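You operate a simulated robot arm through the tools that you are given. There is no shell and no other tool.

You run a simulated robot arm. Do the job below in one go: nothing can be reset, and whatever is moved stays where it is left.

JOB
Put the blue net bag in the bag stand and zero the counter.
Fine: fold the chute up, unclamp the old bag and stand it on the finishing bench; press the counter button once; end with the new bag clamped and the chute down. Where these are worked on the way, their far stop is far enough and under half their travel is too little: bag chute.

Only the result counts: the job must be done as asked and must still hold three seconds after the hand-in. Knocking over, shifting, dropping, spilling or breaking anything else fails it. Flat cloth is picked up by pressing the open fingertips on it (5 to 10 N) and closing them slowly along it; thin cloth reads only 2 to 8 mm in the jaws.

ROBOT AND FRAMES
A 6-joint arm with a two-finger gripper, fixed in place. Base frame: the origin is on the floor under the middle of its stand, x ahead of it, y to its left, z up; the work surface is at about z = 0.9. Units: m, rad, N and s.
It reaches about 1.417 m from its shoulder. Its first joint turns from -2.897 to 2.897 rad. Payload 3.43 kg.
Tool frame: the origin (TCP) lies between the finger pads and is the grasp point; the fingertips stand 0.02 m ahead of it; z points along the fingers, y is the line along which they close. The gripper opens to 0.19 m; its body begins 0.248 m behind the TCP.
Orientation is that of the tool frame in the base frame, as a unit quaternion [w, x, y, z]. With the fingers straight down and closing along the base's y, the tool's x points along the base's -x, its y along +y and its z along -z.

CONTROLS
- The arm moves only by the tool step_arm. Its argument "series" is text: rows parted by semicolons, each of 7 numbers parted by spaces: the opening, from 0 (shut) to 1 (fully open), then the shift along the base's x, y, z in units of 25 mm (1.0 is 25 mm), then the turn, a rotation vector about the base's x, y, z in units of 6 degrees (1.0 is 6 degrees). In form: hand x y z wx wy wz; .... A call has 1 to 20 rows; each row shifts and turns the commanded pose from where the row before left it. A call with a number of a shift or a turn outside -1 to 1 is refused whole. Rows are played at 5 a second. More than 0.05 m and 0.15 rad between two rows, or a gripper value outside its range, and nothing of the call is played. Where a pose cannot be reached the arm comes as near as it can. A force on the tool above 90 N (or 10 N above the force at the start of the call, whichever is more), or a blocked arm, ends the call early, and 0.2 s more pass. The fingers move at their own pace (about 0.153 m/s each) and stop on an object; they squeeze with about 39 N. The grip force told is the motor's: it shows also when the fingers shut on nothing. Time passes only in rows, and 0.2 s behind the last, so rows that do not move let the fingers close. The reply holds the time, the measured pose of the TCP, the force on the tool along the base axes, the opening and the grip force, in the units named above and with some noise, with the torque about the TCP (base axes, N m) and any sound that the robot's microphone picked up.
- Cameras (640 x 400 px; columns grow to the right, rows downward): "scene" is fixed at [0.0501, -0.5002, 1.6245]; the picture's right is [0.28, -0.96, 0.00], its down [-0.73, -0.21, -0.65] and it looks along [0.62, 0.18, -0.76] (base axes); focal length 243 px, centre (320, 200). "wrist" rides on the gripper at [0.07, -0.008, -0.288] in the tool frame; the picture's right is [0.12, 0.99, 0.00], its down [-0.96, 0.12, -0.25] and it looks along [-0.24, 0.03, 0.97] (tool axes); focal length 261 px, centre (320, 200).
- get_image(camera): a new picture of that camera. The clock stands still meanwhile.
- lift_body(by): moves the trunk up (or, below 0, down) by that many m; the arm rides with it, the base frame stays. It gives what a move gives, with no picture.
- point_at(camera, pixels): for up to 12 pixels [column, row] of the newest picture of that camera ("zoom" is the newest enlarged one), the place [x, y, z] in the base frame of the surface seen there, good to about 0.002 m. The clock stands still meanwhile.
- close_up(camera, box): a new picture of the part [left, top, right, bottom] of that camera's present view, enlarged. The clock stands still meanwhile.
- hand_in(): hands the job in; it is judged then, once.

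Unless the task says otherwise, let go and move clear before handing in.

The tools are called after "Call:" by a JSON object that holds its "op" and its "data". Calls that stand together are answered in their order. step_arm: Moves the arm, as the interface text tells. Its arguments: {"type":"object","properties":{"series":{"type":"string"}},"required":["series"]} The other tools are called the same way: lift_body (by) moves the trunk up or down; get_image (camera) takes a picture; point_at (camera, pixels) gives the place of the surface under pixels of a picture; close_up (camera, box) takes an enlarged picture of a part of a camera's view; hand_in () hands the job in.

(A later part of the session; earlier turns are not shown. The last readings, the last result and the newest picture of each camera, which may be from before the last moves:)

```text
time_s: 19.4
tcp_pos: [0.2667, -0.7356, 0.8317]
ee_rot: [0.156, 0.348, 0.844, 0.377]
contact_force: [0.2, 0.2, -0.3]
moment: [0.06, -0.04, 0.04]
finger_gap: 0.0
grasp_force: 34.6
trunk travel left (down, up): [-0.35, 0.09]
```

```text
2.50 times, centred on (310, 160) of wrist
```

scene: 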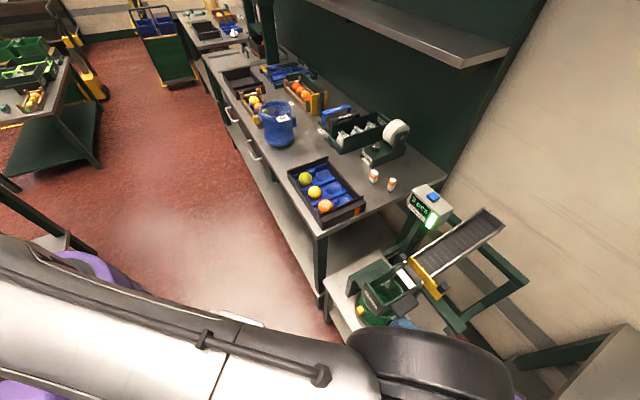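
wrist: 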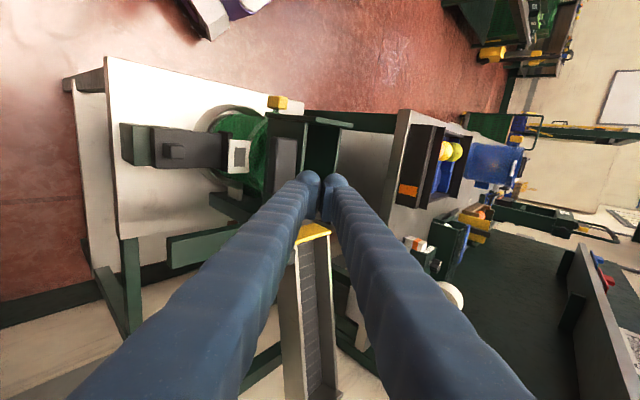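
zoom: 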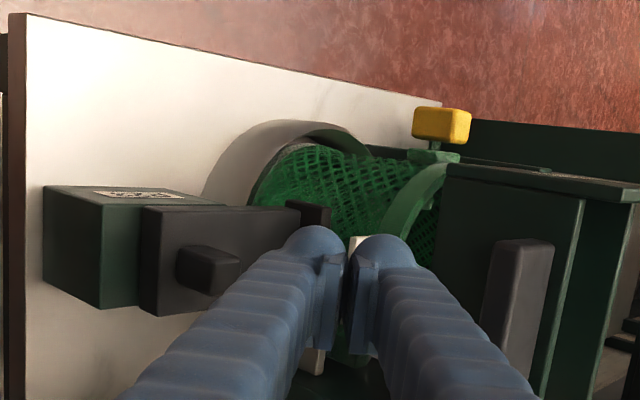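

The fingertips are outside and below the paddle (paddle at (515,310)). I'll slide in 73 mm along +v under it and then lift to about 30°.

Call:
{"op": "step_arm", "data": {"series": "0 0.695 0.695 0 0 0 0;0 0.695 0.695 0 0 0 0;0 0.695 0.695 0 0 0 0;0 0 0 0.36 0 0 0;0 -0.015 0.015 0.48 0 0 0;0 -0.015 0.015 0.48 0 0 0;0 0.07 -0.07 0.46 0 0 0;0 0.07 -0.07 0.46 0 0 0"}}

Call:
{"op": "close_up", "data": {"camera": "wrist", "box": [240, 80, 420, 240]}}

```text
time_s: 21.2
tcp_pos: [0.3194, -0.6871, 0.8896]
ee_rot: [0.156, 0.349, 0.844, 0.376]
contact_force: [-0.9, -1.1, -0.4]
moment: [0.03, 0.0, -0.03]
finger_gap: 0.0
grasp_force: 34.6
trunk travel left (down, up): [-0.35, 0.09]
```

```text
2.50 times, centred on (330, 160) of wrist
```

zoom: 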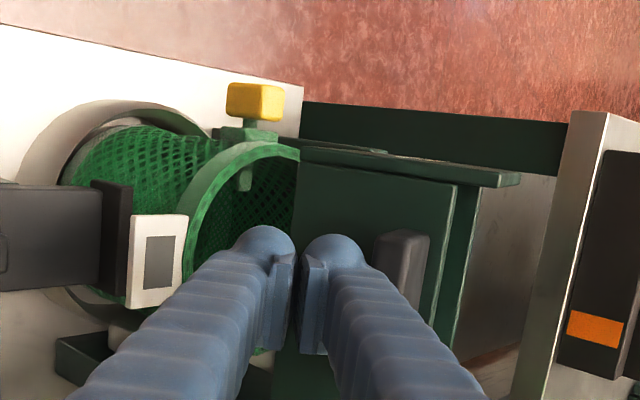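

The chute is now raised about 30° with the paddle resting on the upper finger at (400,260). I'll continue along the arc to about 75°.

Call:
{"op": "step_arm", "data": {"series": "0 0.16 -0.16 0.388 0 0 0;0 0.16 -0.16 0.388 0 0 0;0 0.226 -0.226 0.36 0 0 0;0 0.226 -0.226 0.36 0 0 0;0 0.283 -0.283 0.26 0 0 0;0 0.283 -0.283 0.26 0 0 0"}}

Call:
{"op": "close_up", "data": {"camera": "wrist", "box": [220, 80, 420, 240]}}

```text
time_s: 22.6
tcp_pos: [0.3555, -0.7196, 0.9403]
ee_rot: [0.156, 0.349, 0.844, 0.377]
contact_force: [0.4, 0.1, 0.5]
moment: [0.04, 0.01, 0.0]
finger_gap: 0.0
grasp_force: 34.8
trunk travel left (down, up): [-0.35, 0.09]
```

```text
2.50 times, centred on (320, 160) of wrist
```

zoom: 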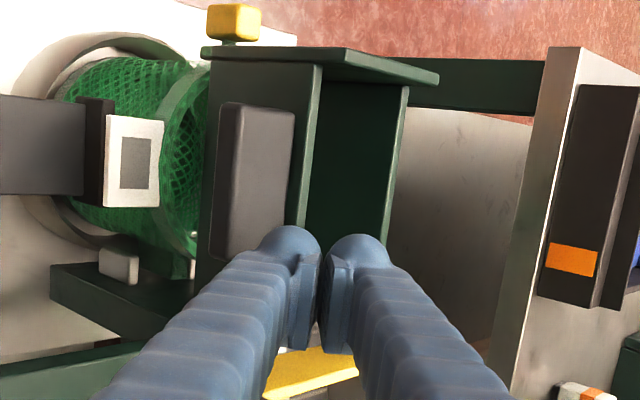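

The chute slipped down again after about 30°. I'll repeat, going in slightly deeper and checking the angle at smaller steps to see where it slips.

Call:
{"op": "step_arm", "data": {"series": "0 -0.887 -0.161 -0.4 0 0 0;0 -0.887 -0.161 -0.4 0 0 0;0 -0.887 -0.161 -0.4 0 0 0;0 -0.887 -0.161 -0.4 0 0 0;0 0 0 -0.907 0 0 0;0 0 0 -0.907 0 0 0;0 0 0 -0.907 0 0 0;0 0.74 0.74 0 0 0 0;0 0.74 0.74 0 0 0 0;0 0.74 0.74 0 0 0 0;0 0 0 0.36 0 0 0;0 -0.015 0.015 0.48 0 0 0;0 -0.015 0.015 0.48 0 0 0;0 0.07 -0.07 0.46 0 0 0;0 0.07 -0.07 0.46 0 0 0"}}

Call:
{"op": "close_up", "data": {"camera": "wrist", "box": [240, 80, 420, 240]}}

```text
time_s: 25.8
tcp_pos: [0.3241, -0.6835, 0.8873]
ee_rot: [0.157, 0.349, 0.844, 0.376]
contact_force: [-0.9, -0.1, -0.7]
moment: [0.0, 0.01, -0.01]
finger_gap: 0.0
grasp_force: 34.7
trunk travel left (down, up): [-0.35, 0.09]
```

```text
2.50 times, centred on (330, 160) of wrist
```

zoom: 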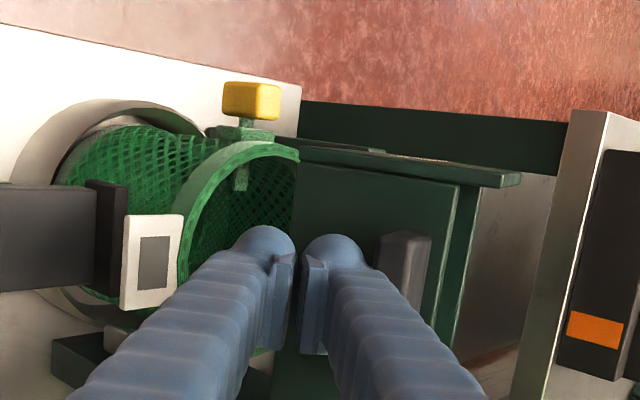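

Call:
{"op": "point_at", "data": {"camera": "zoom", "pixels": [[400, 240], [425, 245], [410, 270], [385, 250], [310, 160], [500, 182], [450, 230], [460, 195], [310, 200], [350, 215], [440, 290], [300, 180]]}}

```text
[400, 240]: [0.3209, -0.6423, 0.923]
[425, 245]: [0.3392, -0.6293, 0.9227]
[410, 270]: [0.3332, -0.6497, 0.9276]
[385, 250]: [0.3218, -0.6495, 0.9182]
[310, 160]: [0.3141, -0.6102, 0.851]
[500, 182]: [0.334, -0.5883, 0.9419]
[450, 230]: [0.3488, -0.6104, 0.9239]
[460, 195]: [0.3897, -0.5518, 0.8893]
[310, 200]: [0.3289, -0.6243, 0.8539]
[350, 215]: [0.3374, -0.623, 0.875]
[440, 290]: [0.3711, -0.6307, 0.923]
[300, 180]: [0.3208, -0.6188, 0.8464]
```

The paddle's top is at z≈0.923 (about 20° of lift). I'll zoom in more to see how the finger actually contacts it.

Call:
{"op": "close_up", "data": {"camera": "wrist", "box": [310, 140, 390, 210]}}

Call:
{"op": "get_image", "data": {"camera": "scene"}}

```text
5.71 times, centred on (350, 175) of wrist
```

zoom: 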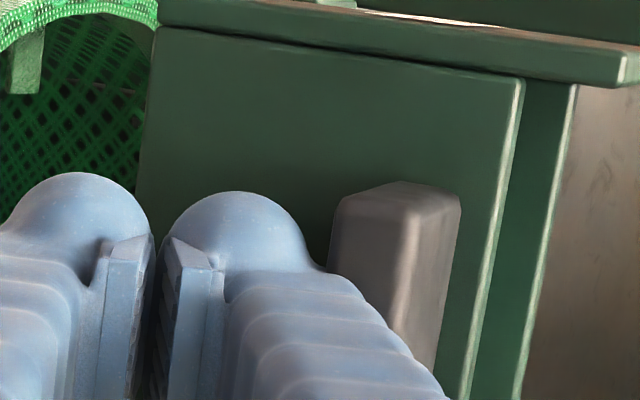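

```text
taken
```

scene: 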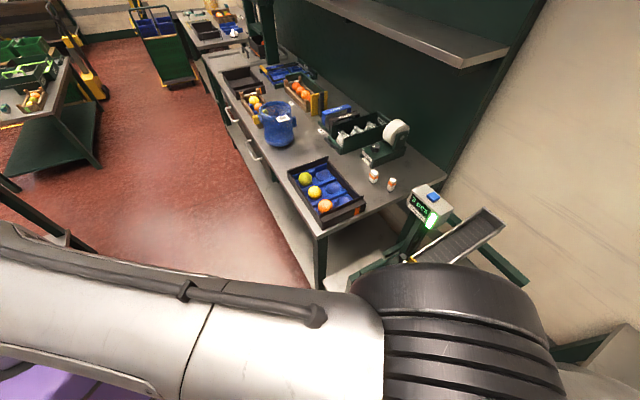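

The measured wall points show the chute leans toward +v as it lifts: its hinge runs along the stand's +v side near (b≈-0.075, z≈0.80), not at the white pins. I'll keep the fingers under the handle and now follow an arc toward +v.

Call:
{"op": "step_arm", "data": {"series": "0 0.519 0.519 0.474 0 0 0;0 0.519 0.519 0.474 0 0 0;0 0.448 0.448 0.5 0 0 0;0 0.448 0.448 0.5 0 0 0"}}

Call:
{"op": "close_up", "data": {"camera": "wrist", "box": [240, 80, 420, 240]}}

```text
time_s: 26.8
tcp_pos: [0.3729, -0.6338, 0.9353]
ee_rot: [0.157, 0.347, 0.844, 0.377]
contact_force: [-0.2, 0.1, 0.1]
moment: [-0.04, 0.01, 0.03]
finger_gap: 0.0002
grasp_force: 34.0
trunk travel left (down, up): [-0.35, 0.09]
```

```text
2.50 times, centred on (330, 160) of wrist
```

zoom: 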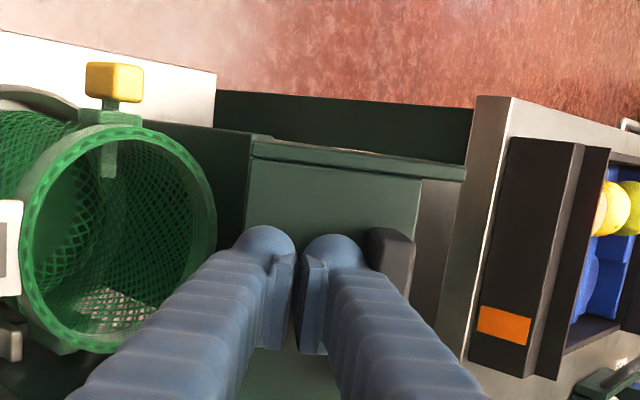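

The chute has folded over to about 42° and the bag mouth is visible. I'll continue the arc while untilting the tool at the same rate.

Call:
{"op": "step_arm", "data": {"series": "0 0.427 0.427 0.45 -0.707 0.707 0;0 0.427 0.427 0.36 -0.707 0.707 0;0 0.478 0.478 0.3 -0.707 0.707 0;0 0.478 0.478 0.23 -0.707 0.707 0;0 0.508 0.508 0.16 -0.707 0.707 0;0 0.508 0.508 0.08 -0.707 0.707 0"}}

Call:
{"op": "get_image", "data": {"camera": "wrist"}}

Call:
{"op": "get_image", "data": {"camera": "scene"}}

```text
time_s: 28.2
tcp_pos: [0.4428, -0.5639, 0.9752]
ee_rot: [0.04, 0.379, 0.919, 0.098]
contact_force: [0.0, 1.1, 0.8]
moment: [-0.03, 0.14, 0.02]
finger_gap: 0.0
grasp_force: 34.2
trunk travel left (down, up): [-0.35, 0.09]
```

```text
taken
```

wrist: 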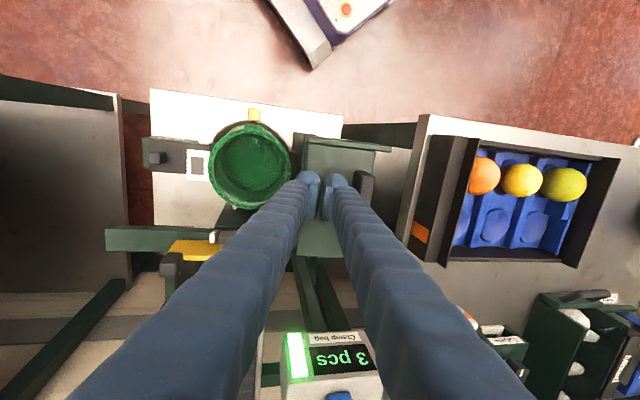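

```text
taken
```

scene: 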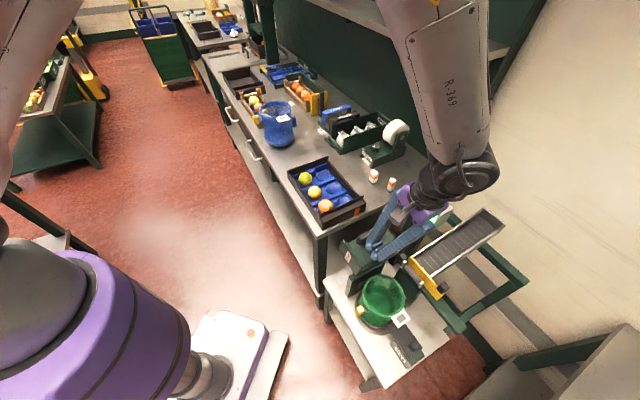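

The chute is at roughly 78° and the bag is uncovered. I'll push on past vertical toward its far stop, watching the force.

Call:
{"op": "step_arm", "data": {"series": "0 0.513 0.513 0.05 -0.707 0.707 0;0 0.513 0.513 0.0 -0.707 0.707 0;0 0.4 0.4 0.05 0 0 0;0 0.3 0.3 0.05 0 0 0"}}

Call:
{"op": "get_image", "data": {"camera": "wrist"}}

Call:
{"op": "close_up", "data": {"camera": "scene", "box": [320, 200, 480, 340]}}

```text
time_s: 29.2
tcp_pos: [0.4857, -0.5203, 0.9786]
ee_rot: [-0.001, 0.382, 0.924, 0.0]
contact_force: [0.4, 0.2, -0.4]
moment: [-0.03, 0.0, 0.0]
finger_gap: 0.0
grasp_force: 34.3
trunk travel left (down, up): [-0.35, 0.09]
```

```text
taken
```

wrist: 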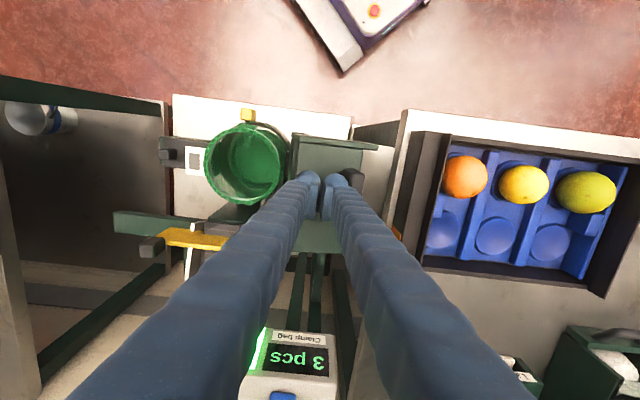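

```text
2.86 times, centred on (400, 270) of scene
```

zoom: 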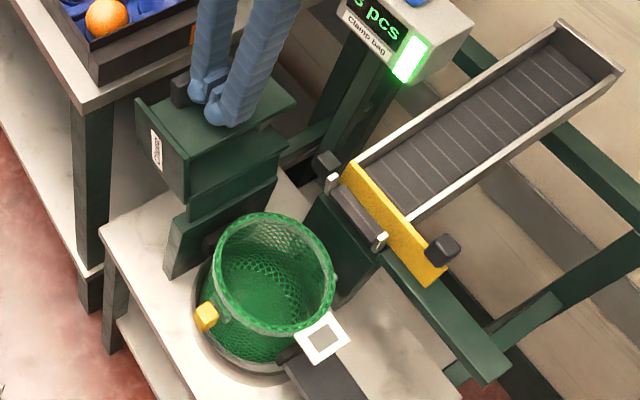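

The chute stands roughly upright, no stop force yet. I'll measure its face to get the angle.

Call:
{"op": "point_at", "data": {"camera": "zoom", "pixels": [[150, 105], [200, 180], [270, 150], [280, 105], [140, 130], [180, 195], [220, 150], [180, 95], [230, 215], [190, 130]]}}

Call:
{"op": "point_at", "data": {"camera": "wrist", "pixels": [[300, 160], [350, 165], [355, 178], [310, 138], [370, 147], [320, 240], [290, 170], [362, 185], [300, 235], [340, 150]]}}

```text
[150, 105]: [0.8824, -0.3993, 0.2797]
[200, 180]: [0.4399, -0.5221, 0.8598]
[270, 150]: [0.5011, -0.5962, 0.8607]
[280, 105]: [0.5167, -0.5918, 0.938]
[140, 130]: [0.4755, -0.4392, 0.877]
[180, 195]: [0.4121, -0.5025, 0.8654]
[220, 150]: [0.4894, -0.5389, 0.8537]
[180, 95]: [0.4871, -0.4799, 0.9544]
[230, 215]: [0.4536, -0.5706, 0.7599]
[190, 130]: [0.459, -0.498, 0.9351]
```

```text
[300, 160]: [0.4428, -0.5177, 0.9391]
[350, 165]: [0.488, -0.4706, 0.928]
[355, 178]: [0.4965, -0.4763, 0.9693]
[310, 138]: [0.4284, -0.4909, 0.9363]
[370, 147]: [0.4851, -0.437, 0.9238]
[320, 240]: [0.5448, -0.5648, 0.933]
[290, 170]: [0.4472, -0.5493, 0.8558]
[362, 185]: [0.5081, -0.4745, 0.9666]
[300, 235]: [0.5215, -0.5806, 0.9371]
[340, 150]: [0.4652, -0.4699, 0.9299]
```

The chute leans to about 100°, slightly past the finger. I'll nudge +v a little more to check whether it's on its stop.

Call:
{"op": "step_arm", "data": {"series": "0 0.2 0.2 0.1 0 0 0;0 0.2 0.2 0.1 0 0 0;0 0 0 0 0 0 0"}}

Call:
{"op": "close_up", "data": {"camera": "wrist", "box": [260, 110, 420, 260]}}

```text
time_s: 30.0
tcp_pos: [0.4945, -0.5117, 0.9845]
ee_rot: [0.0, 0.382, 0.924, 0.0]
contact_force: [-8.7, -8.8, 8.6]
moment: [0.12, 0.07, -0.15]
finger_gap: 0.0
grasp_force: 33.7
trunk travel left (down, up): [-0.35, 0.09]
```

```text
2.67 times, centred on (340, 185) of wrist
```

zoom: 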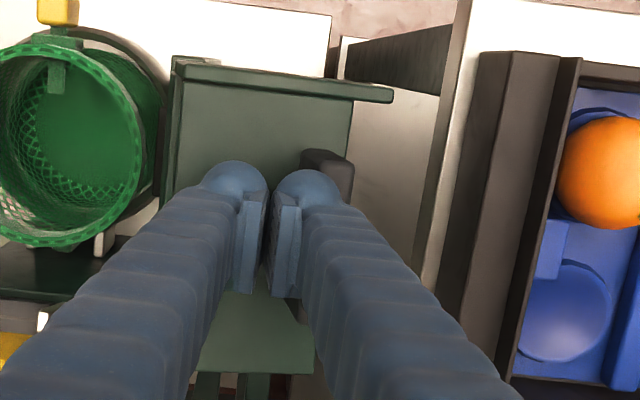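

A reaction of about 12 N along -v shows the chute is on its far stop. I'll back off, rise, and check that it stays up.

Call:
{"op": "step_arm", "data": {"series": "0 -0.3 -0.3 0 0 0 0;0 -0.3 -0.3 0.3 0 0 0;0 0 0 1 0 0 0;0 0 0 1 0 0 0;0 0 0 1 0 0 0;0 0 0 1 0 0 0;0 0 0 1 0 0 0"}}

Call:
{"op": "get_image", "data": {"camera": "wrist"}}

Call:
{"op": "close_up", "data": {"camera": "scene", "box": [320, 200, 480, 380]}}

```text
time_s: 31.6
tcp_pos: [0.4815, -0.5247, 1.1171]
ee_rot: [0.0, 0.381, 0.925, 0.001]
contact_force: [0.0, 0.5, -0.2]
moment: [-0.01, -0.05, 0.02]
finger_gap: 0.0001
grasp_force: 34.4
trunk travel left (down, up): [-0.35, 0.09]
```

```text
taken
```

wrist: 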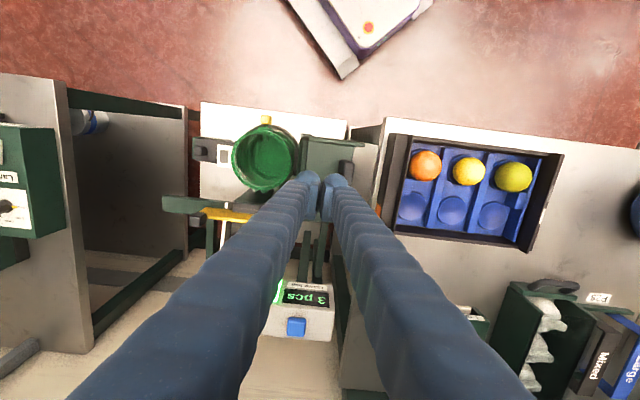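

```text
2.22 times, centred on (400, 290) of scene
```

zoom: 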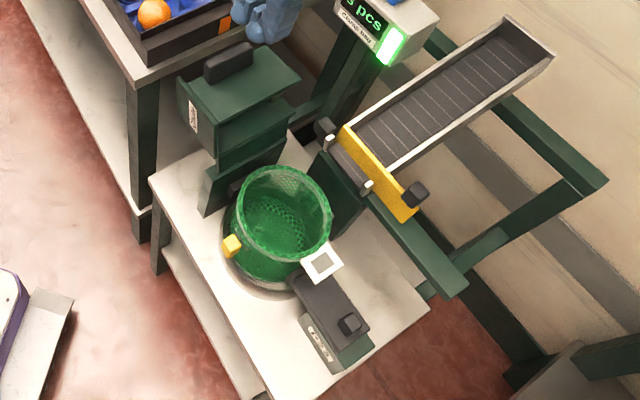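

The chute stays up on its own. Next is the clamp slider: I'll measure its knob and the bag's rim from the present views.

Call:
{"op": "close_up", "data": {"camera": "scene", "box": [350, 270, 440, 370]}}

```text
4.00 times, centred on (395, 320) of scene
```

zoom: 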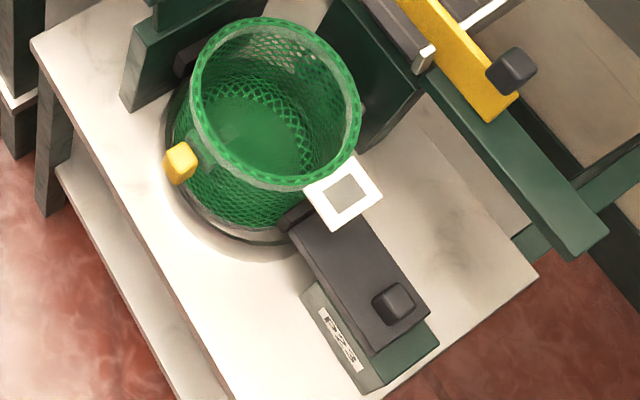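

Call:
{"op": "point_at", "data": {"camera": "zoom", "pixels": [[383, 295], [402, 288], [395, 310], [382, 312], [300, 230], [400, 265], [350, 195], [325, 190], [365, 205], [350, 165], [370, 355], [430, 310]]}}

Call:
{"op": "point_at", "data": {"camera": "zoom", "pixels": [[197, 75], [225, 27], [270, 20], [340, 65], [355, 130], [265, 182], [200, 130], [180, 165], [240, 240], [290, 212], [190, 60], [375, 130]]}}

```text
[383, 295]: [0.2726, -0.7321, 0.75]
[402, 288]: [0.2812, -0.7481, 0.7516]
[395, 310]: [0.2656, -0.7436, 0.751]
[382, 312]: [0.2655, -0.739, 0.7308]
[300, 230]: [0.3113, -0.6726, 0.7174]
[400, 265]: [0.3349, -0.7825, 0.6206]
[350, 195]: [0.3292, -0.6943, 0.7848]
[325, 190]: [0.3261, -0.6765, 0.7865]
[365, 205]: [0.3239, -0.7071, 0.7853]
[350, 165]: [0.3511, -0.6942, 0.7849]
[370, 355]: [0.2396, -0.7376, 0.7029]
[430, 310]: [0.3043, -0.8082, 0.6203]
```

```text
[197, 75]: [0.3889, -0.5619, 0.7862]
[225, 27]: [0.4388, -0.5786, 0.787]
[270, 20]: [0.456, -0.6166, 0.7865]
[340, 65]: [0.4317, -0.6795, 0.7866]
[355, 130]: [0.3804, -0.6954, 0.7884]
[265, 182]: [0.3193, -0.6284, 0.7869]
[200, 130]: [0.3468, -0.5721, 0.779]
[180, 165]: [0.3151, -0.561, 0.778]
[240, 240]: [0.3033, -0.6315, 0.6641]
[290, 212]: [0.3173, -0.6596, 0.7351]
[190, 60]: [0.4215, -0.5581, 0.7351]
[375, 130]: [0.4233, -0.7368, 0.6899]
```

The knob centre is at about (0.273,-0.7425), top z=0.751, and the bag's rim circle is centred at (0.388,-0.627) with z=0.787. I'll yaw by +90° and move above the knob.

Call:
{"op": "step_arm", "data": {"series": "0.3 -0.556 -0.581 -0.3 0 0 1;0.3 -0.556 -0.581 -0.3 0 0 1;0.3 -0.556 -0.581 -0.3 0 0 1;0.3 -0.556 -0.581 -0.3 0 0 1;0.3 -0.556 -0.581 -0.3 0 0 1;0.3 -0.556 -0.581 -0.72 0 0 1;0.3 -0.556 -0.581 -0.72 0 0 1;0.3 -0.556 -0.581 -0.72 0 0 1;0.3 -0.556 -0.581 -0.72 0 0 1;0.3 -0.556 -0.581 -0.72 0 0 1;0.3 -0.556 -0.581 -0.72 0 0 1;0.3 -0.556 -0.581 -0.72 0 0 1;0.3 -0.556 -0.581 -0.72 0 0 1;0.3 -0.556 -0.581 -0.72 0 0 1;0.3 -0.556 -0.581 -0.72 0 0 1"}}

Call:
{"op": "get_image", "data": {"camera": "wrist"}}

Call:
{"op": "get_image", "data": {"camera": "scene"}}

```text
time_s: 34.8
tcp_pos: [0.2723, -0.7446, 0.8995]
ee_rot: [0.0, -0.385, 0.923, 0.002]
contact_force: [0.4, -0.1, 0.0]
moment: [0.02, -0.05, -0.03]
finger_gap: 0.057
grasp_force: 0.0
trunk travel left (down, up): [-0.35, 0.09]
```

```text
taken
```

wrist: 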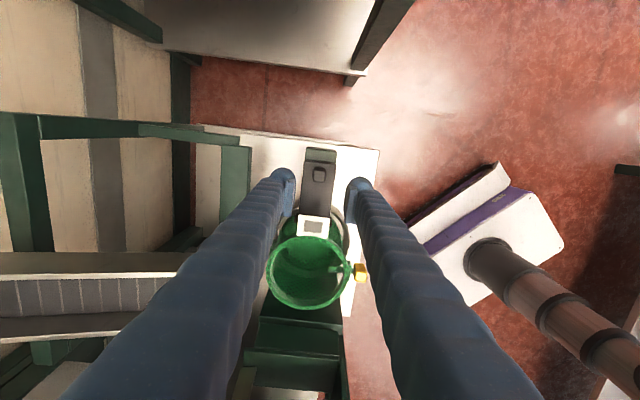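

```text
taken
```

scene: 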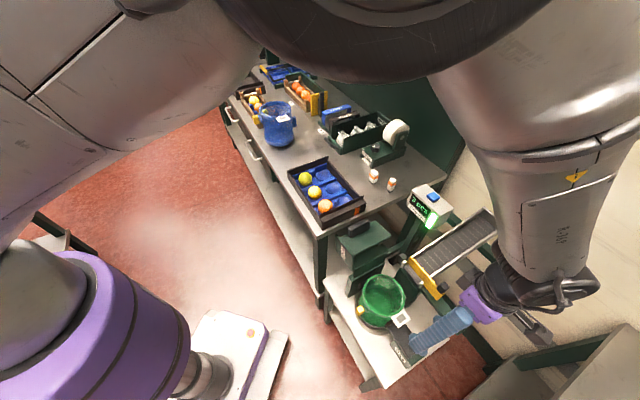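

The fingers straddle the knob (knob at (320,174)). I'll descend to z≈0.745 and close on it.

Call:
{"op": "step_arm", "data": {"series": "0.3 0.02 0.06 -0.883 0 0 0;0.3 0 0 -0.883 0 0 0;0.3 0 0 -0.883 0 0 0;0.3 0 0 -0.883 0 0 0;0.3 0 0 -0.883 0 0 0;0.3 0 0 -0.883 0 0 0;0.3 0 0 -0.883 0 0 0;0.1 0 0 0 0 0 0;0 0 0 0 0 0 0;0 0 0 0 0 0 0"}}

Call:
{"op": "get_image", "data": {"camera": "wrist"}}

```text
time_s: 37.0
tcp_pos: [0.274, -0.7449, 0.7414]
ee_rot: [-0.001, -0.385, 0.923, 0.0]
contact_force: [19.5, -17.5, -14.7]
moment: [-0.17, -0.17, -0.11]
finger_gap: 0.0213
grasp_force: 45.1
trunk travel left (down, up): [-0.35, 0.09]
```

```text
taken
```

wrist: 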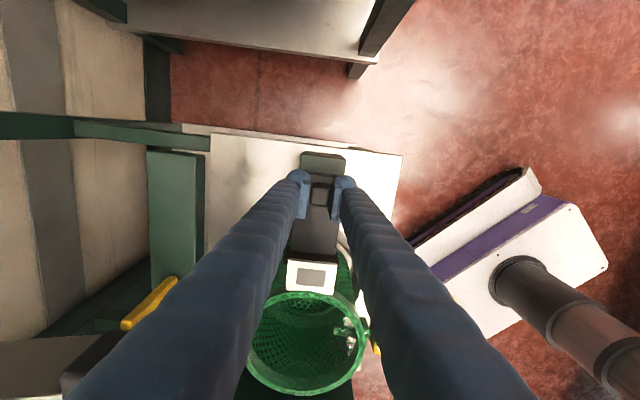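

The knob is gripped (gap 21 mm) with a sideways load along +u; I'll shift a touch +u to relieve it and begin pulling outward (-v) in small steps.

Call:
{"op": "step_arm", "data": {"series": "0 0.08 -0.08 0 0 0 0;0 -0.15 -0.15 0 0 0 0;0 -0.15 -0.15 0 0 0 0;0 -0.15 -0.15 0 0 0 0"}}

Call:
{"op": "close_up", "data": {"camera": "wrist", "box": [230, 130, 410, 310]}}

```text
time_s: 38.0
tcp_pos: [0.2642, -0.7557, 0.7421]
ee_rot: [0.0, -0.384, 0.923, 0.003]
contact_force: [7.7, -7.5, -22.4]
moment: [0.18, -0.35, -0.07]
finger_gap: 0.0211
grasp_force: 45.4
trunk travel left (down, up): [-0.35, 0.09]
```

```text
2.22 times, centred on (320, 220) of wrist
```

zoom: 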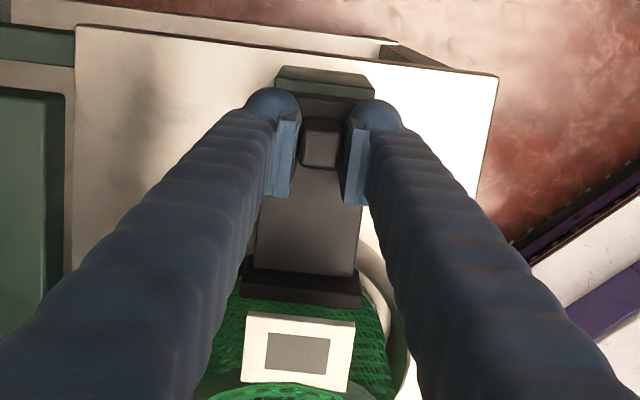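

The jaw has come off the bag by about 15 mm. I'll lower the command 3 mm to relieve the vertical load and keep pulling to the stop.

Call:
{"op": "step_arm", "data": {"series": "0 0.02 -0.02 -0.1 0 0 0;0 -0.15 -0.15 0 0 0 0;0 -0.15 -0.15 0 0 0 0;0 -0.15 -0.15 0 0 0 0;0 -0.15 -0.15 0 0 0 0"}}

Call:
{"op": "close_up", "data": {"camera": "wrist", "box": [230, 130, 410, 310]}}

```text
time_s: 39.2
tcp_pos: [0.2538, -0.7632, 0.7424]
ee_rot: [0.001, -0.384, 0.923, 0.004]
contact_force: [13.7, 48.6, 10.0]
moment: [4.03, 5.0, -1.03]
finger_gap: 0.0218
grasp_force: 45.1
trunk travel left (down, up): [-0.35, 0.09]
```

```text
2.22 times, centred on (320, 220) of wrist
```

zoom: 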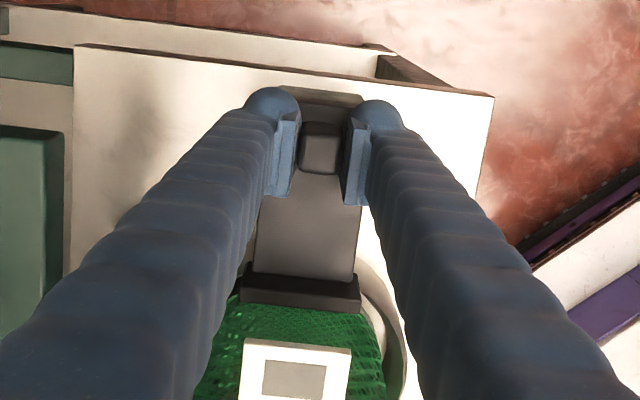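

About 44 N along +v shows the slider is at its outer stop (27 mm travel). I'll relax, release the knob and rise.

Call:
{"op": "step_arm", "data": {"series": "0 0.15 0.15 0 0 0 0;0.3 0.05 0.05 0 0 0 0;0.3 0 0 0 0 0 0;0.3 0 0 0.8 0 0 0;0.3 0 0 1 0 0 0;0.3 0 0 1 0 0 0;0.3 0 0 1 0 0 0;0.3 0 0 1 0 0 0;0.3 0 0 1 0 0 0;0.3 0 0 1 0 0 0"}}

Call:
{"op": "get_image", "data": {"camera": "wrist"}}

Call:
{"op": "close_up", "data": {"camera": "scene", "box": [320, 200, 480, 380]}}

```text
time_s: 41.4
tcp_pos: [0.2533, -0.7666, 0.9109]
ee_rot: [0.0, -0.383, 0.924, 0.001]
contact_force: [-0.5, 0.0, 0.7]
moment: [-0.01, -0.05, 0.0]
finger_gap: 0.0571
grasp_force: 0.0
trunk travel left (down, up): [-0.35, 0.09]
```

```text
taken
```

wrist: 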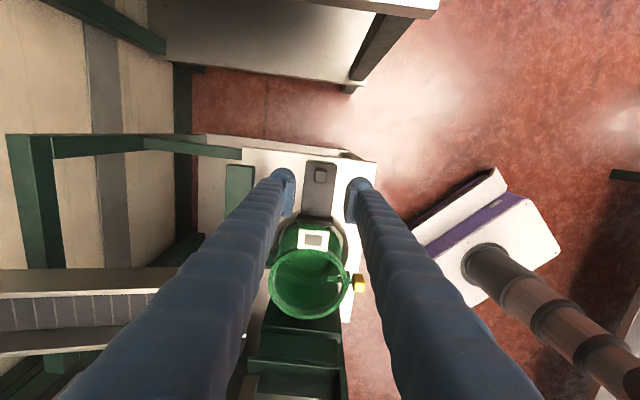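

```text
2.22 times, centred on (400, 290) of scene
```

zoom: 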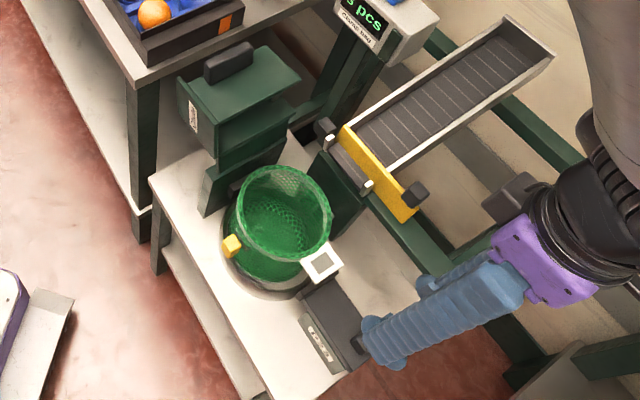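

The slider is fully out and the jaw is clear of the bag. I'll yaw another 45° and move over the bag's -x rim point (0.3195,-0.627), between the yellow tab and the tag.

Call:
{"op": "step_arm", "data": {"series": "0.35 0.331 0.698 0 0 0 0.9375;0.35 0.331 0.698 0 0 0 0.9375;0.35 0.331 0.698 0 0 0 0.9375;0.35 0.331 0.698 0 0 0 0.9375;0.35 0.331 0.698 0 0 0 0.9375;0.35 0.331 0.698 0 0 0 0.9375;0.35 0.331 0.698 0 0 0 0.9375;0.35 0.331 0.698 0 0 0 0.9375"}}

Call:
{"op": "get_image", "data": {"camera": "wrist"}}

Call:
{"op": "get_image", "data": {"camera": "scene"}}

```text
time_s: 43.2
tcp_pos: [0.3206, -0.6273, 0.9113]
ee_rot: [0.001, 0.708, -0.706, 0.0]
contact_force: [0.4, 0.1, -0.2]
moment: [0.02, 0.03, 0.03]
finger_gap: 0.0665
grasp_force: 0.0
trunk travel left (down, up): [-0.35, 0.09]
```

```text
taken
```

wrist: 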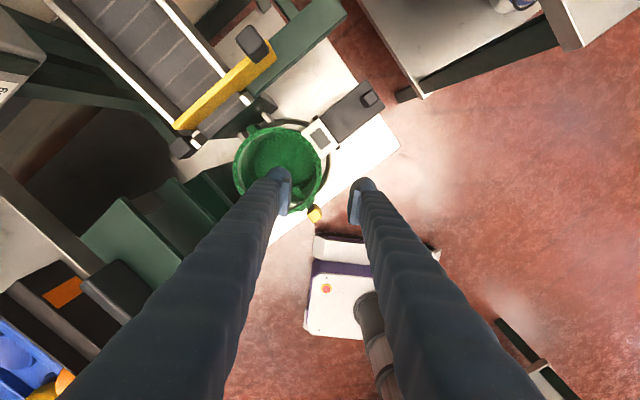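

```text
taken
```

scene: 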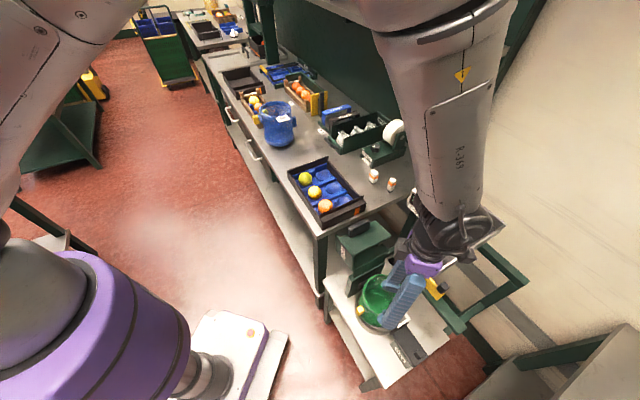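

The inner finger is over the bag's mouth and the outer one outside the rim. I'll descend to z≈0.77 and check.

Call:
{"op": "step_arm", "data": {"series": "0.35 0 0 -0.942 0 0 0;0.35 0 0 -0.942 0 0 0;0.35 0 0 -0.942 0 0 0;0.35 0 0 -0.942 0 0 0;0.35 0 0 -0.942 0 0 0;0.35 0 0 -0.942 0 0 0"}}

Call:
{"op": "close_up", "data": {"camera": "wrist", "box": [200, 80, 440, 270]}}

Call:
{"op": "close_up", "data": {"camera": "scene", "box": [330, 230, 450, 350]}}

```text
time_s: 44.6
tcp_pos: [0.32, -0.627, 0.7693]
ee_rot: [0.0, 0.708, -0.706, -0.001]
contact_force: [-0.2, -0.1, 0.2]
moment: [0.0, 0.05, -0.01]
finger_gap: 0.0666
grasp_force: 0.1
trunk travel left (down, up): [-0.35, 0.09]
```

```text
2.11 times, centred on (320, 175) of wrist
```

zoom: 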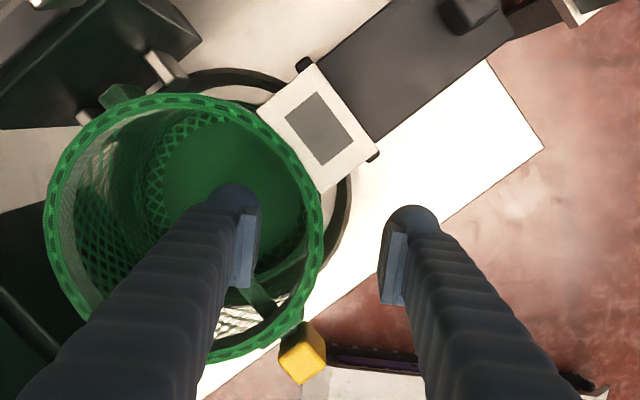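

```text
3.33 times, centred on (390, 290) of scene
```

zoom: 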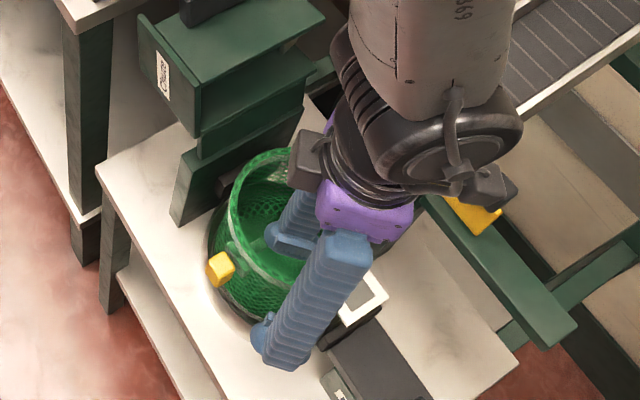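

The rim lies between the two pads. I'll close the fingers on it.

Call:
{"op": "step_arm", "data": {"series": "0.2 0 0 0 0 0 0;0.1 0 0 0 0 0 0;0.05 0 0 0 0 0 0;0 0 0 0 0 0 0;0 0 0 0 0 0 0;0 0 0 0 0 0 0"}}

Call:
{"op": "close_up", "data": {"camera": "wrist", "box": [200, 80, 440, 270]}}

```text
time_s: 46.0
tcp_pos: [0.3191, -0.6286, 0.7698]
ee_rot: [0.001, 0.708, -0.707, -0.001]
contact_force: [0.3, 0.6, -0.2]
moment: [-0.01, 0.0, 0.0]
finger_gap: 0.0062
grasp_force: 38.7
trunk travel left (down, up): [-0.35, 0.09]
```

```text
2.11 times, centred on (320, 175) of wrist
```

zoom: 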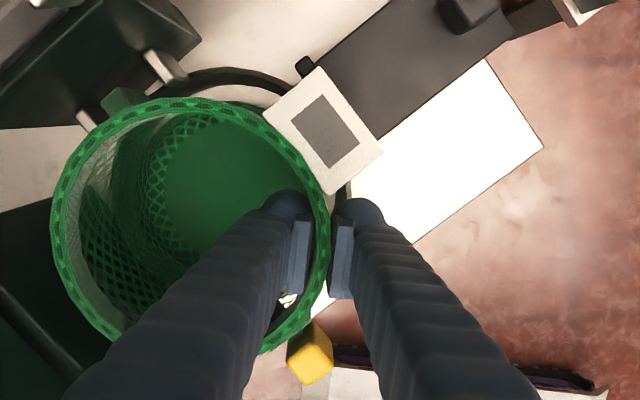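

The rim is held (6.2 mm gap, 39 N). I'll lift a little first, then check that the bag comes up level.

Call:
{"op": "step_arm", "data": {"series": "0 0 0 0.4 0 0 0;0 0 0 0.5 0 0 0;0 0 0 0.5 0 0 0;0 0 0 0.5 0 0 0;0 0 0 0.4 0 0 0"}}

Call:
{"op": "close_up", "data": {"camera": "wrist", "box": [180, 60, 440, 270]}}

Call:
{"op": "close_up", "data": {"camera": "scene", "box": [330, 210, 470, 350]}}

```text
time_s: 47.2
tcp_pos: [0.3212, -0.6274, 0.829]
ee_rot: [0.0, 0.708, -0.707, -0.001]
contact_force: [0.3, 0.4, -0.7]
moment: [-0.01, 0.05, -0.01]
finger_gap: 0.006
grasp_force: 38.8
trunk travel left (down, up): [-0.35, 0.09]
```

```text
1.90 times, centred on (310, 165) of wrist
```

zoom: 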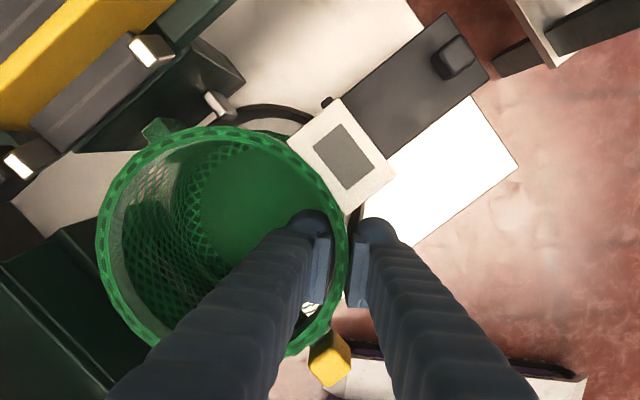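

```text
2.86 times, centred on (400, 280) of scene
```

zoom: 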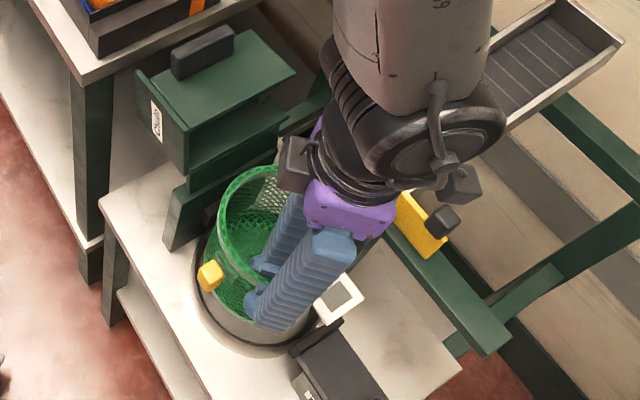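

The bag lifts cleanly and is very light. I'll measure the locating pegs near the bag's back tab and the ring before moving it away.

Call:
{"op": "close_up", "data": {"camera": "wrist", "box": [180, 60, 440, 270]}}

Call:
{"op": "point_at", "data": {"camera": "zoom", "pixels": [[155, 130], [170, 128], [222, 105], [212, 98], [270, 112], [150, 48], [18, 165], [330, 360], [230, 130], [105, 240], [345, 235], [345, 155]]}}

```text
1.90 times, centred on (310, 165) of wrist
```

zoom: 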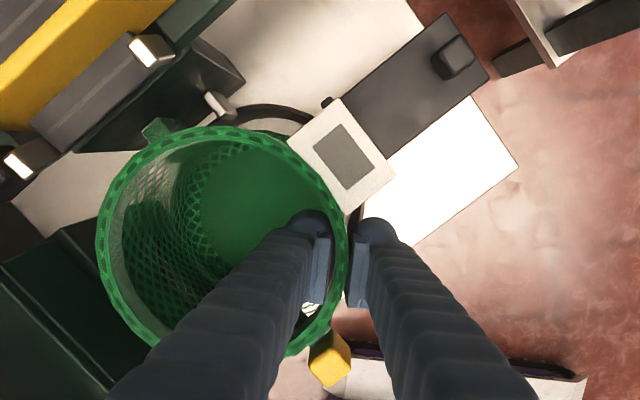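

```text
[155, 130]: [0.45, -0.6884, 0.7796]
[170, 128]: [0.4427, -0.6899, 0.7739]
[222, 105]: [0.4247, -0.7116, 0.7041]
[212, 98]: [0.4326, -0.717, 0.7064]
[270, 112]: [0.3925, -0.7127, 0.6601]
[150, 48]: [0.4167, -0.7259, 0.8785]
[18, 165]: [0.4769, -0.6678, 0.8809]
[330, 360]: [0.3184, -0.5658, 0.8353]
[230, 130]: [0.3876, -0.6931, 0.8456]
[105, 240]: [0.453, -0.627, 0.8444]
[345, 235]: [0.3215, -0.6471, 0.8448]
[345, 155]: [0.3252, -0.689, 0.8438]
```

The bag hangs level (rim z≈0.845) and its back tab sits between two pegs at z≈0.705, which I'll need to match with the new bag. I'll move it forward off the pegs, then up.

Call:
{"op": "step_arm", "data": {"series": "0 -0.35 0.35 0.2 0 0 0;0 -0.7 0.7 0.2 0 0 0;0 -0.5 0.5 0.4 0 0 0;0 0 0 1 0 0 0;0 0 0 1 0 0 0;0 0 0 1 0 0 0;0 0 0 1 0 0 0;0 0 0 1 0 0 0;0 0 0 1 0 0 0;0 0 0 1 0 0 0;0 0 0 1 0 0 0;0 0 0 1 0 0 0;0 0 0 1 0 0 0;0 0 0 1 0 0 0;0 0 0 1 0 0 0;0 0 0 1 0 0 0;0 0 0 1 0 0 0;0 0 0 1 0 0 0;0 0 0 1 0 0 0"}}

Call:
{"op": "get_image", "data": {"camera": "wrist"}}

Call:
{"op": "get_image", "data": {"camera": "scene"}}

```text
time_s: 51.2
tcp_pos: [0.2805, -0.5867, 1.2478]
ee_rot: [0.001, 0.708, -0.706, 0.0]
contact_force: [-0.1, 0.5, -0.8]
moment: [-0.06, 0.06, 0.0]
finger_gap: 0.0059
grasp_force: 39.3
trunk travel left (down, up): [-0.35, 0.09]
```

```text
taken
```

wrist: 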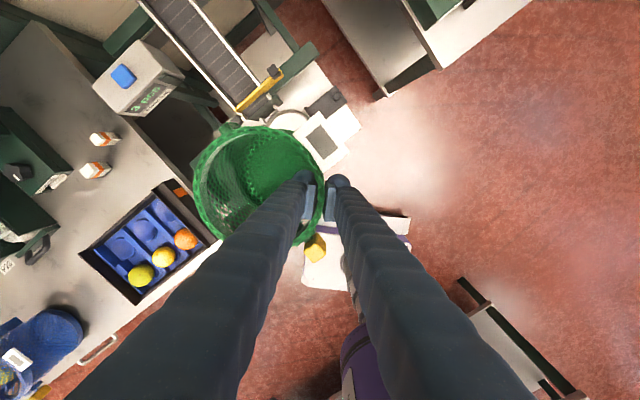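

```text
taken
```

scene: 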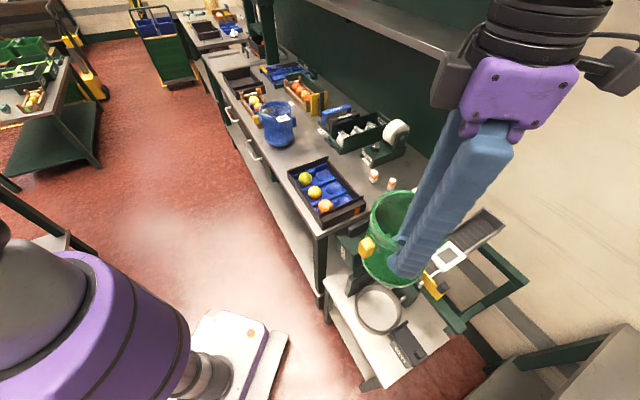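

The old bag is lifted out and the ring is empty. Before travelling, I'll measure the blue bag's rim, its surroundings and the overhead shelf.

Call:
{"op": "close_up", "data": {"camera": "scene", "box": [250, 90, 350, 180]}}

Call:
{"op": "point_at", "data": {"camera": "scene", "pixels": [[330, 5], [400, 40], [455, 62], [430, 30], [500, 45], [300, 125], [310, 150], [320, 165], [290, 165], [335, 150], [340, 165], [350, 150]]}}

```text
4.44 times, centred on (300, 135) of scene
```

zoom: 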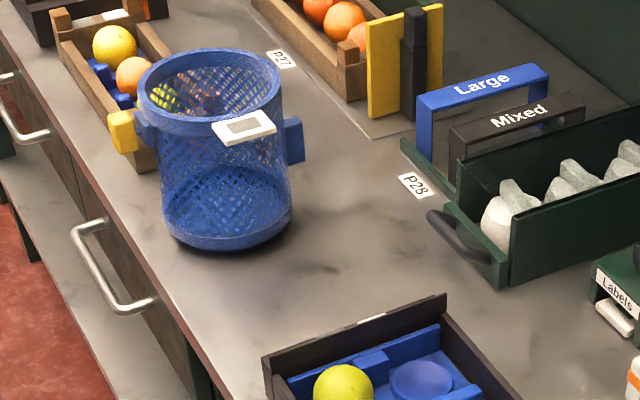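

```text
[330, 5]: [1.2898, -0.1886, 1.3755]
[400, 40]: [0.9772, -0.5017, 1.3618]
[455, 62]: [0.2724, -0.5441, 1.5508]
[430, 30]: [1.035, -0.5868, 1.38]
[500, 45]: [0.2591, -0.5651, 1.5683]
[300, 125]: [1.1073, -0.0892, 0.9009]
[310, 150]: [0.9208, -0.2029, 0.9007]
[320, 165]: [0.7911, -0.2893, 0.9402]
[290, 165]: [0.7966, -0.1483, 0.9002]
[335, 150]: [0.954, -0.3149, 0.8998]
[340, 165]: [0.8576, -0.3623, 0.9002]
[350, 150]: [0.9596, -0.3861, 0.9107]
```

Call:
{"op": "point_at", "data": {"camera": "zoom", "pixels": [[143, 95], [170, 60], [215, 52], [268, 72], [278, 95], [245, 122], [180, 122], [150, 118], [240, 128], [265, 118], [122, 130], [293, 140]]}}

Call:
{"op": "point_at", "data": {"camera": "zoom", "pixels": [[225, 245], [170, 220], [285, 220], [445, 297], [265, 355], [430, 215], [495, 285], [445, 240], [360, 130], [330, 230], [380, 260], [240, 300]]}}

```text
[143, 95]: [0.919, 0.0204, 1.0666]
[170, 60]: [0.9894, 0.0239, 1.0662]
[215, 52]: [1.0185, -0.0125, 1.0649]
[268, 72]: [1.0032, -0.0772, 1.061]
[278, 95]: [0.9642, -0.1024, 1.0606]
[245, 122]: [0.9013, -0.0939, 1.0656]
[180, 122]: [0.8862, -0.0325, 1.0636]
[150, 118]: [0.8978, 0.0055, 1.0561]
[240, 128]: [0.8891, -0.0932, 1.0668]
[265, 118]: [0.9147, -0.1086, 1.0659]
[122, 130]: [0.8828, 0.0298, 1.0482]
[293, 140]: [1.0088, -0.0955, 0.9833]
```

```text
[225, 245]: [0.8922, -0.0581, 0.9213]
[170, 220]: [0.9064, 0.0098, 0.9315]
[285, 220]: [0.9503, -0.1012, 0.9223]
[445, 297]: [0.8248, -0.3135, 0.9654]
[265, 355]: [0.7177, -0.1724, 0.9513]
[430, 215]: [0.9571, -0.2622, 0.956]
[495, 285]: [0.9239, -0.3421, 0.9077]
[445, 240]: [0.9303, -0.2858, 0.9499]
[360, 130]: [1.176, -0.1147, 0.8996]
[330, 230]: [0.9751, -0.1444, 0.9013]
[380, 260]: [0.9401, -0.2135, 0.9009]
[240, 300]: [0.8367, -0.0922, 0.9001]
```

The blue bag's centre is (0.954,-0.035) with rim z=1.066, in the same orientation as the stand; free bench space lies around (0.867,-0.219). I'll carry the green bag there at height.

Call:
{"op": "step_arm", "data": {"series": "0 0.5 0.35 0.2 0 0 0;0 0.9 0.64 0.2 0 0 0;0 0.98 0.69 0.2 0 0 0;0 0.98 0.69 0 0 0 0;0 0.98 0.69 0 0 0 0;0 0.98 0.69 0 0 0 0;0 0.98 0.69 0 0 0 0;0 0.98 0.69 0 0 0 0;0 0.98 0.69 0 0 0 0;0 0.98 0.69 0 0 0 0;0 0.98 0.69 0 0 0 0;0 0.98 0.69 0 0 0 0;0 0.98 0.69 0 0 0 0"}}

Call:
{"op": "get_image", "data": {"camera": "scene"}}

```text
time_s: 54.0
tcp_pos: [0.59, -0.3725, 1.2606]
ee_rot: [0.001, 0.708, -0.706, -0.003]
contact_force: [0.6, 0.1, -1.4]
moment: [-0.05, 0.17, -0.02]
finger_gap: 0.0059
grasp_force: 39.0
trunk travel left (down, up): [-0.35, 0.09]
```

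```text
taken
```

scene: 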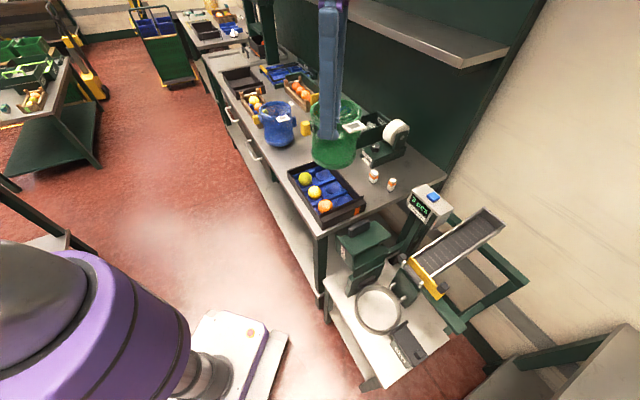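

The bag is travelling well. I'll continue to above the chosen bench spot.

Call:
{"op": "step_arm", "data": {"series": "0 0.924 0.673 0 0 0 0;0 0.924 0.673 0 0 0 0;0 0.924 0.673 0 0 0 0;0 0.924 0.673 0 0 0 0;0 0.924 0.673 0 0 0 0;0 0.924 0.673 0 0 0 0;0 0.924 0.673 0 0 0 0;0 0.924 0.673 0 0 0 0;0 0.924 0.673 0 0 0 0;0 0 0 0 0 0 0"}}

Call:
{"op": "get_image", "data": {"camera": "wrist"}}

Call:
{"op": "get_image", "data": {"camera": "scene"}}

```text
time_s: 56.2
tcp_pos: [0.795, -0.2228, 1.2647]
ee_rot: [0.001, 0.708, -0.706, -0.001]
contact_force: [0.0, 0.4, -0.1]
moment: [-0.01, -0.03, 0.01]
finger_gap: 0.0059
grasp_force: 38.8
trunk travel left (down, up): [-0.35, 0.09]
```

```text
taken
```

wrist: 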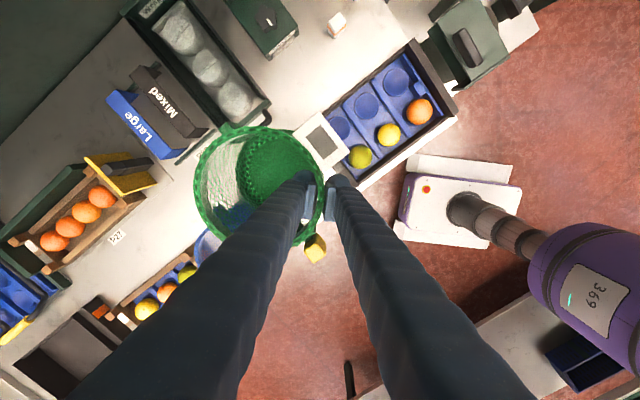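

```text
taken
```

scene: 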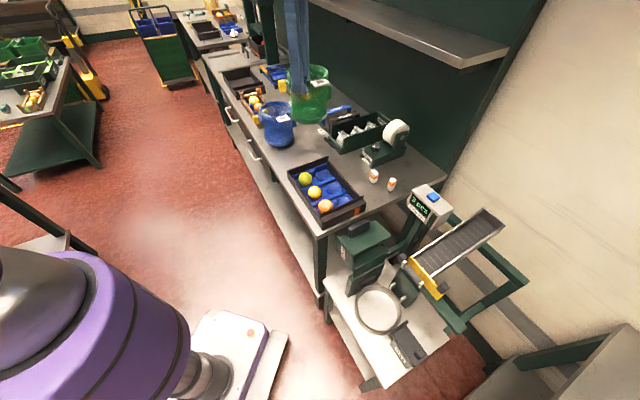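

Above the spot; I'll descend to about 15 mm above the bench and check clearances.

Call:
{"op": "step_arm", "data": {"series": "0 0.1 0.07 -1 0 0 0;0 0 0 -1 0 0 0;0 0 0 -1 0 0 0;0 0 0 -1 0 0 0;0 0 0 -1 0 0 0;0 0 0 -1 0 0 0;0 0 0 -1 0 0 0;0 0 0 -0.8 0 0 0;0 0 0 0 0 0 0"}}

Call:
{"op": "get_image", "data": {"camera": "wrist"}}

Call:
{"op": "close_up", "data": {"camera": "scene", "box": [240, 60, 380, 200]}}

```text
time_s: 58.2
tcp_pos: [0.798, -0.2198, 1.0683]
ee_rot: [0.0, 0.708, -0.707, -0.001]
contact_force: [0.3, 1.7, 0.5]
moment: [0.13, -0.07, 0.05]
finger_gap: 0.0059
grasp_force: 39.6
trunk travel left (down, up): [-0.35, 0.09]
```

```text
taken
```

wrist: 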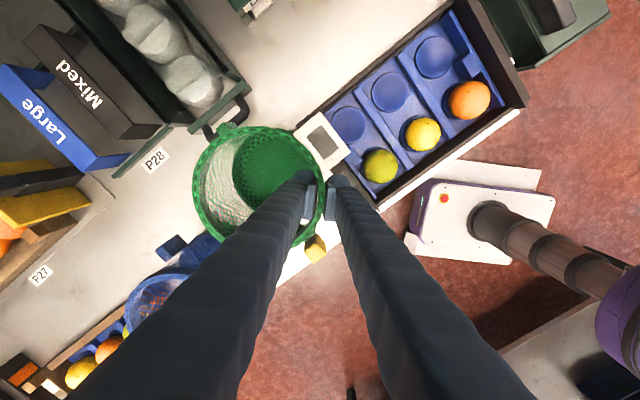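

```text
2.86 times, centred on (310, 130) of scene
```

zoom: 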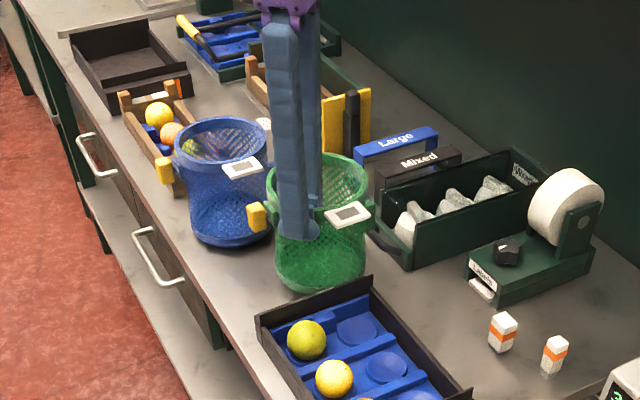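

The bag's back tab (225,130) is right above the bin's handle, so I'll shift 20 mm toward the front (-u) before lowering, then re-measure clearances.

Call:
{"op": "step_arm", "data": {"series": "0 -0.28 0.28 0.2 0 0 0;0 -0.28 0.28 -0.2 0 0 0;0 0 0 0 0 0 0"}}

Call:
{"op": "close_up", "data": {"camera": "wrist", "box": [130, 80, 350, 270]}}

```text
time_s: 59.0
tcp_pos: [0.784, -0.2073, 1.067]
ee_rot: [0.001, 0.708, -0.707, -0.002]
contact_force: [-0.1, 0.6, -0.7]
moment: [0.04, 0.0, 0.06]
finger_gap: 0.0061
grasp_force: 39.2
trunk travel left (down, up): [-0.35, 0.09]
```

```text
2.11 times, centred on (240, 175) of wrist
```

zoom: 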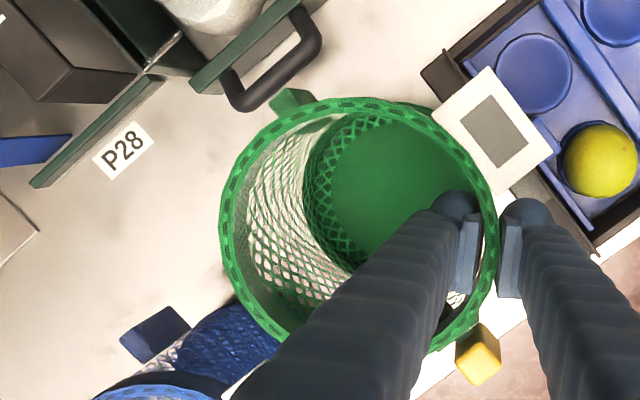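

Call:
{"op": "point_at", "data": {"camera": "zoom", "pixels": [[240, 105], [300, 70], [285, 97], [295, 105], [225, 200], [300, 115], [420, 110], [455, 60], [560, 200], [230, 310], [480, 360], [265, 130]]}}

```text
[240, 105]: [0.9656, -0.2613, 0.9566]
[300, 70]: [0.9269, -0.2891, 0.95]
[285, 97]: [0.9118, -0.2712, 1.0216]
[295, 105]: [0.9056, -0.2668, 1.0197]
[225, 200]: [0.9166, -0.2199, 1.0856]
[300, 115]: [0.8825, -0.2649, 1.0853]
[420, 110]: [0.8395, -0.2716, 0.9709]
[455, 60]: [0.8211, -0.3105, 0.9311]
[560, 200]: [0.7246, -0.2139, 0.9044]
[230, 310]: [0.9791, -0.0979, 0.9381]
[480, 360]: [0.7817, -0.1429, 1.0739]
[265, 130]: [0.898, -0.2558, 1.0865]
```

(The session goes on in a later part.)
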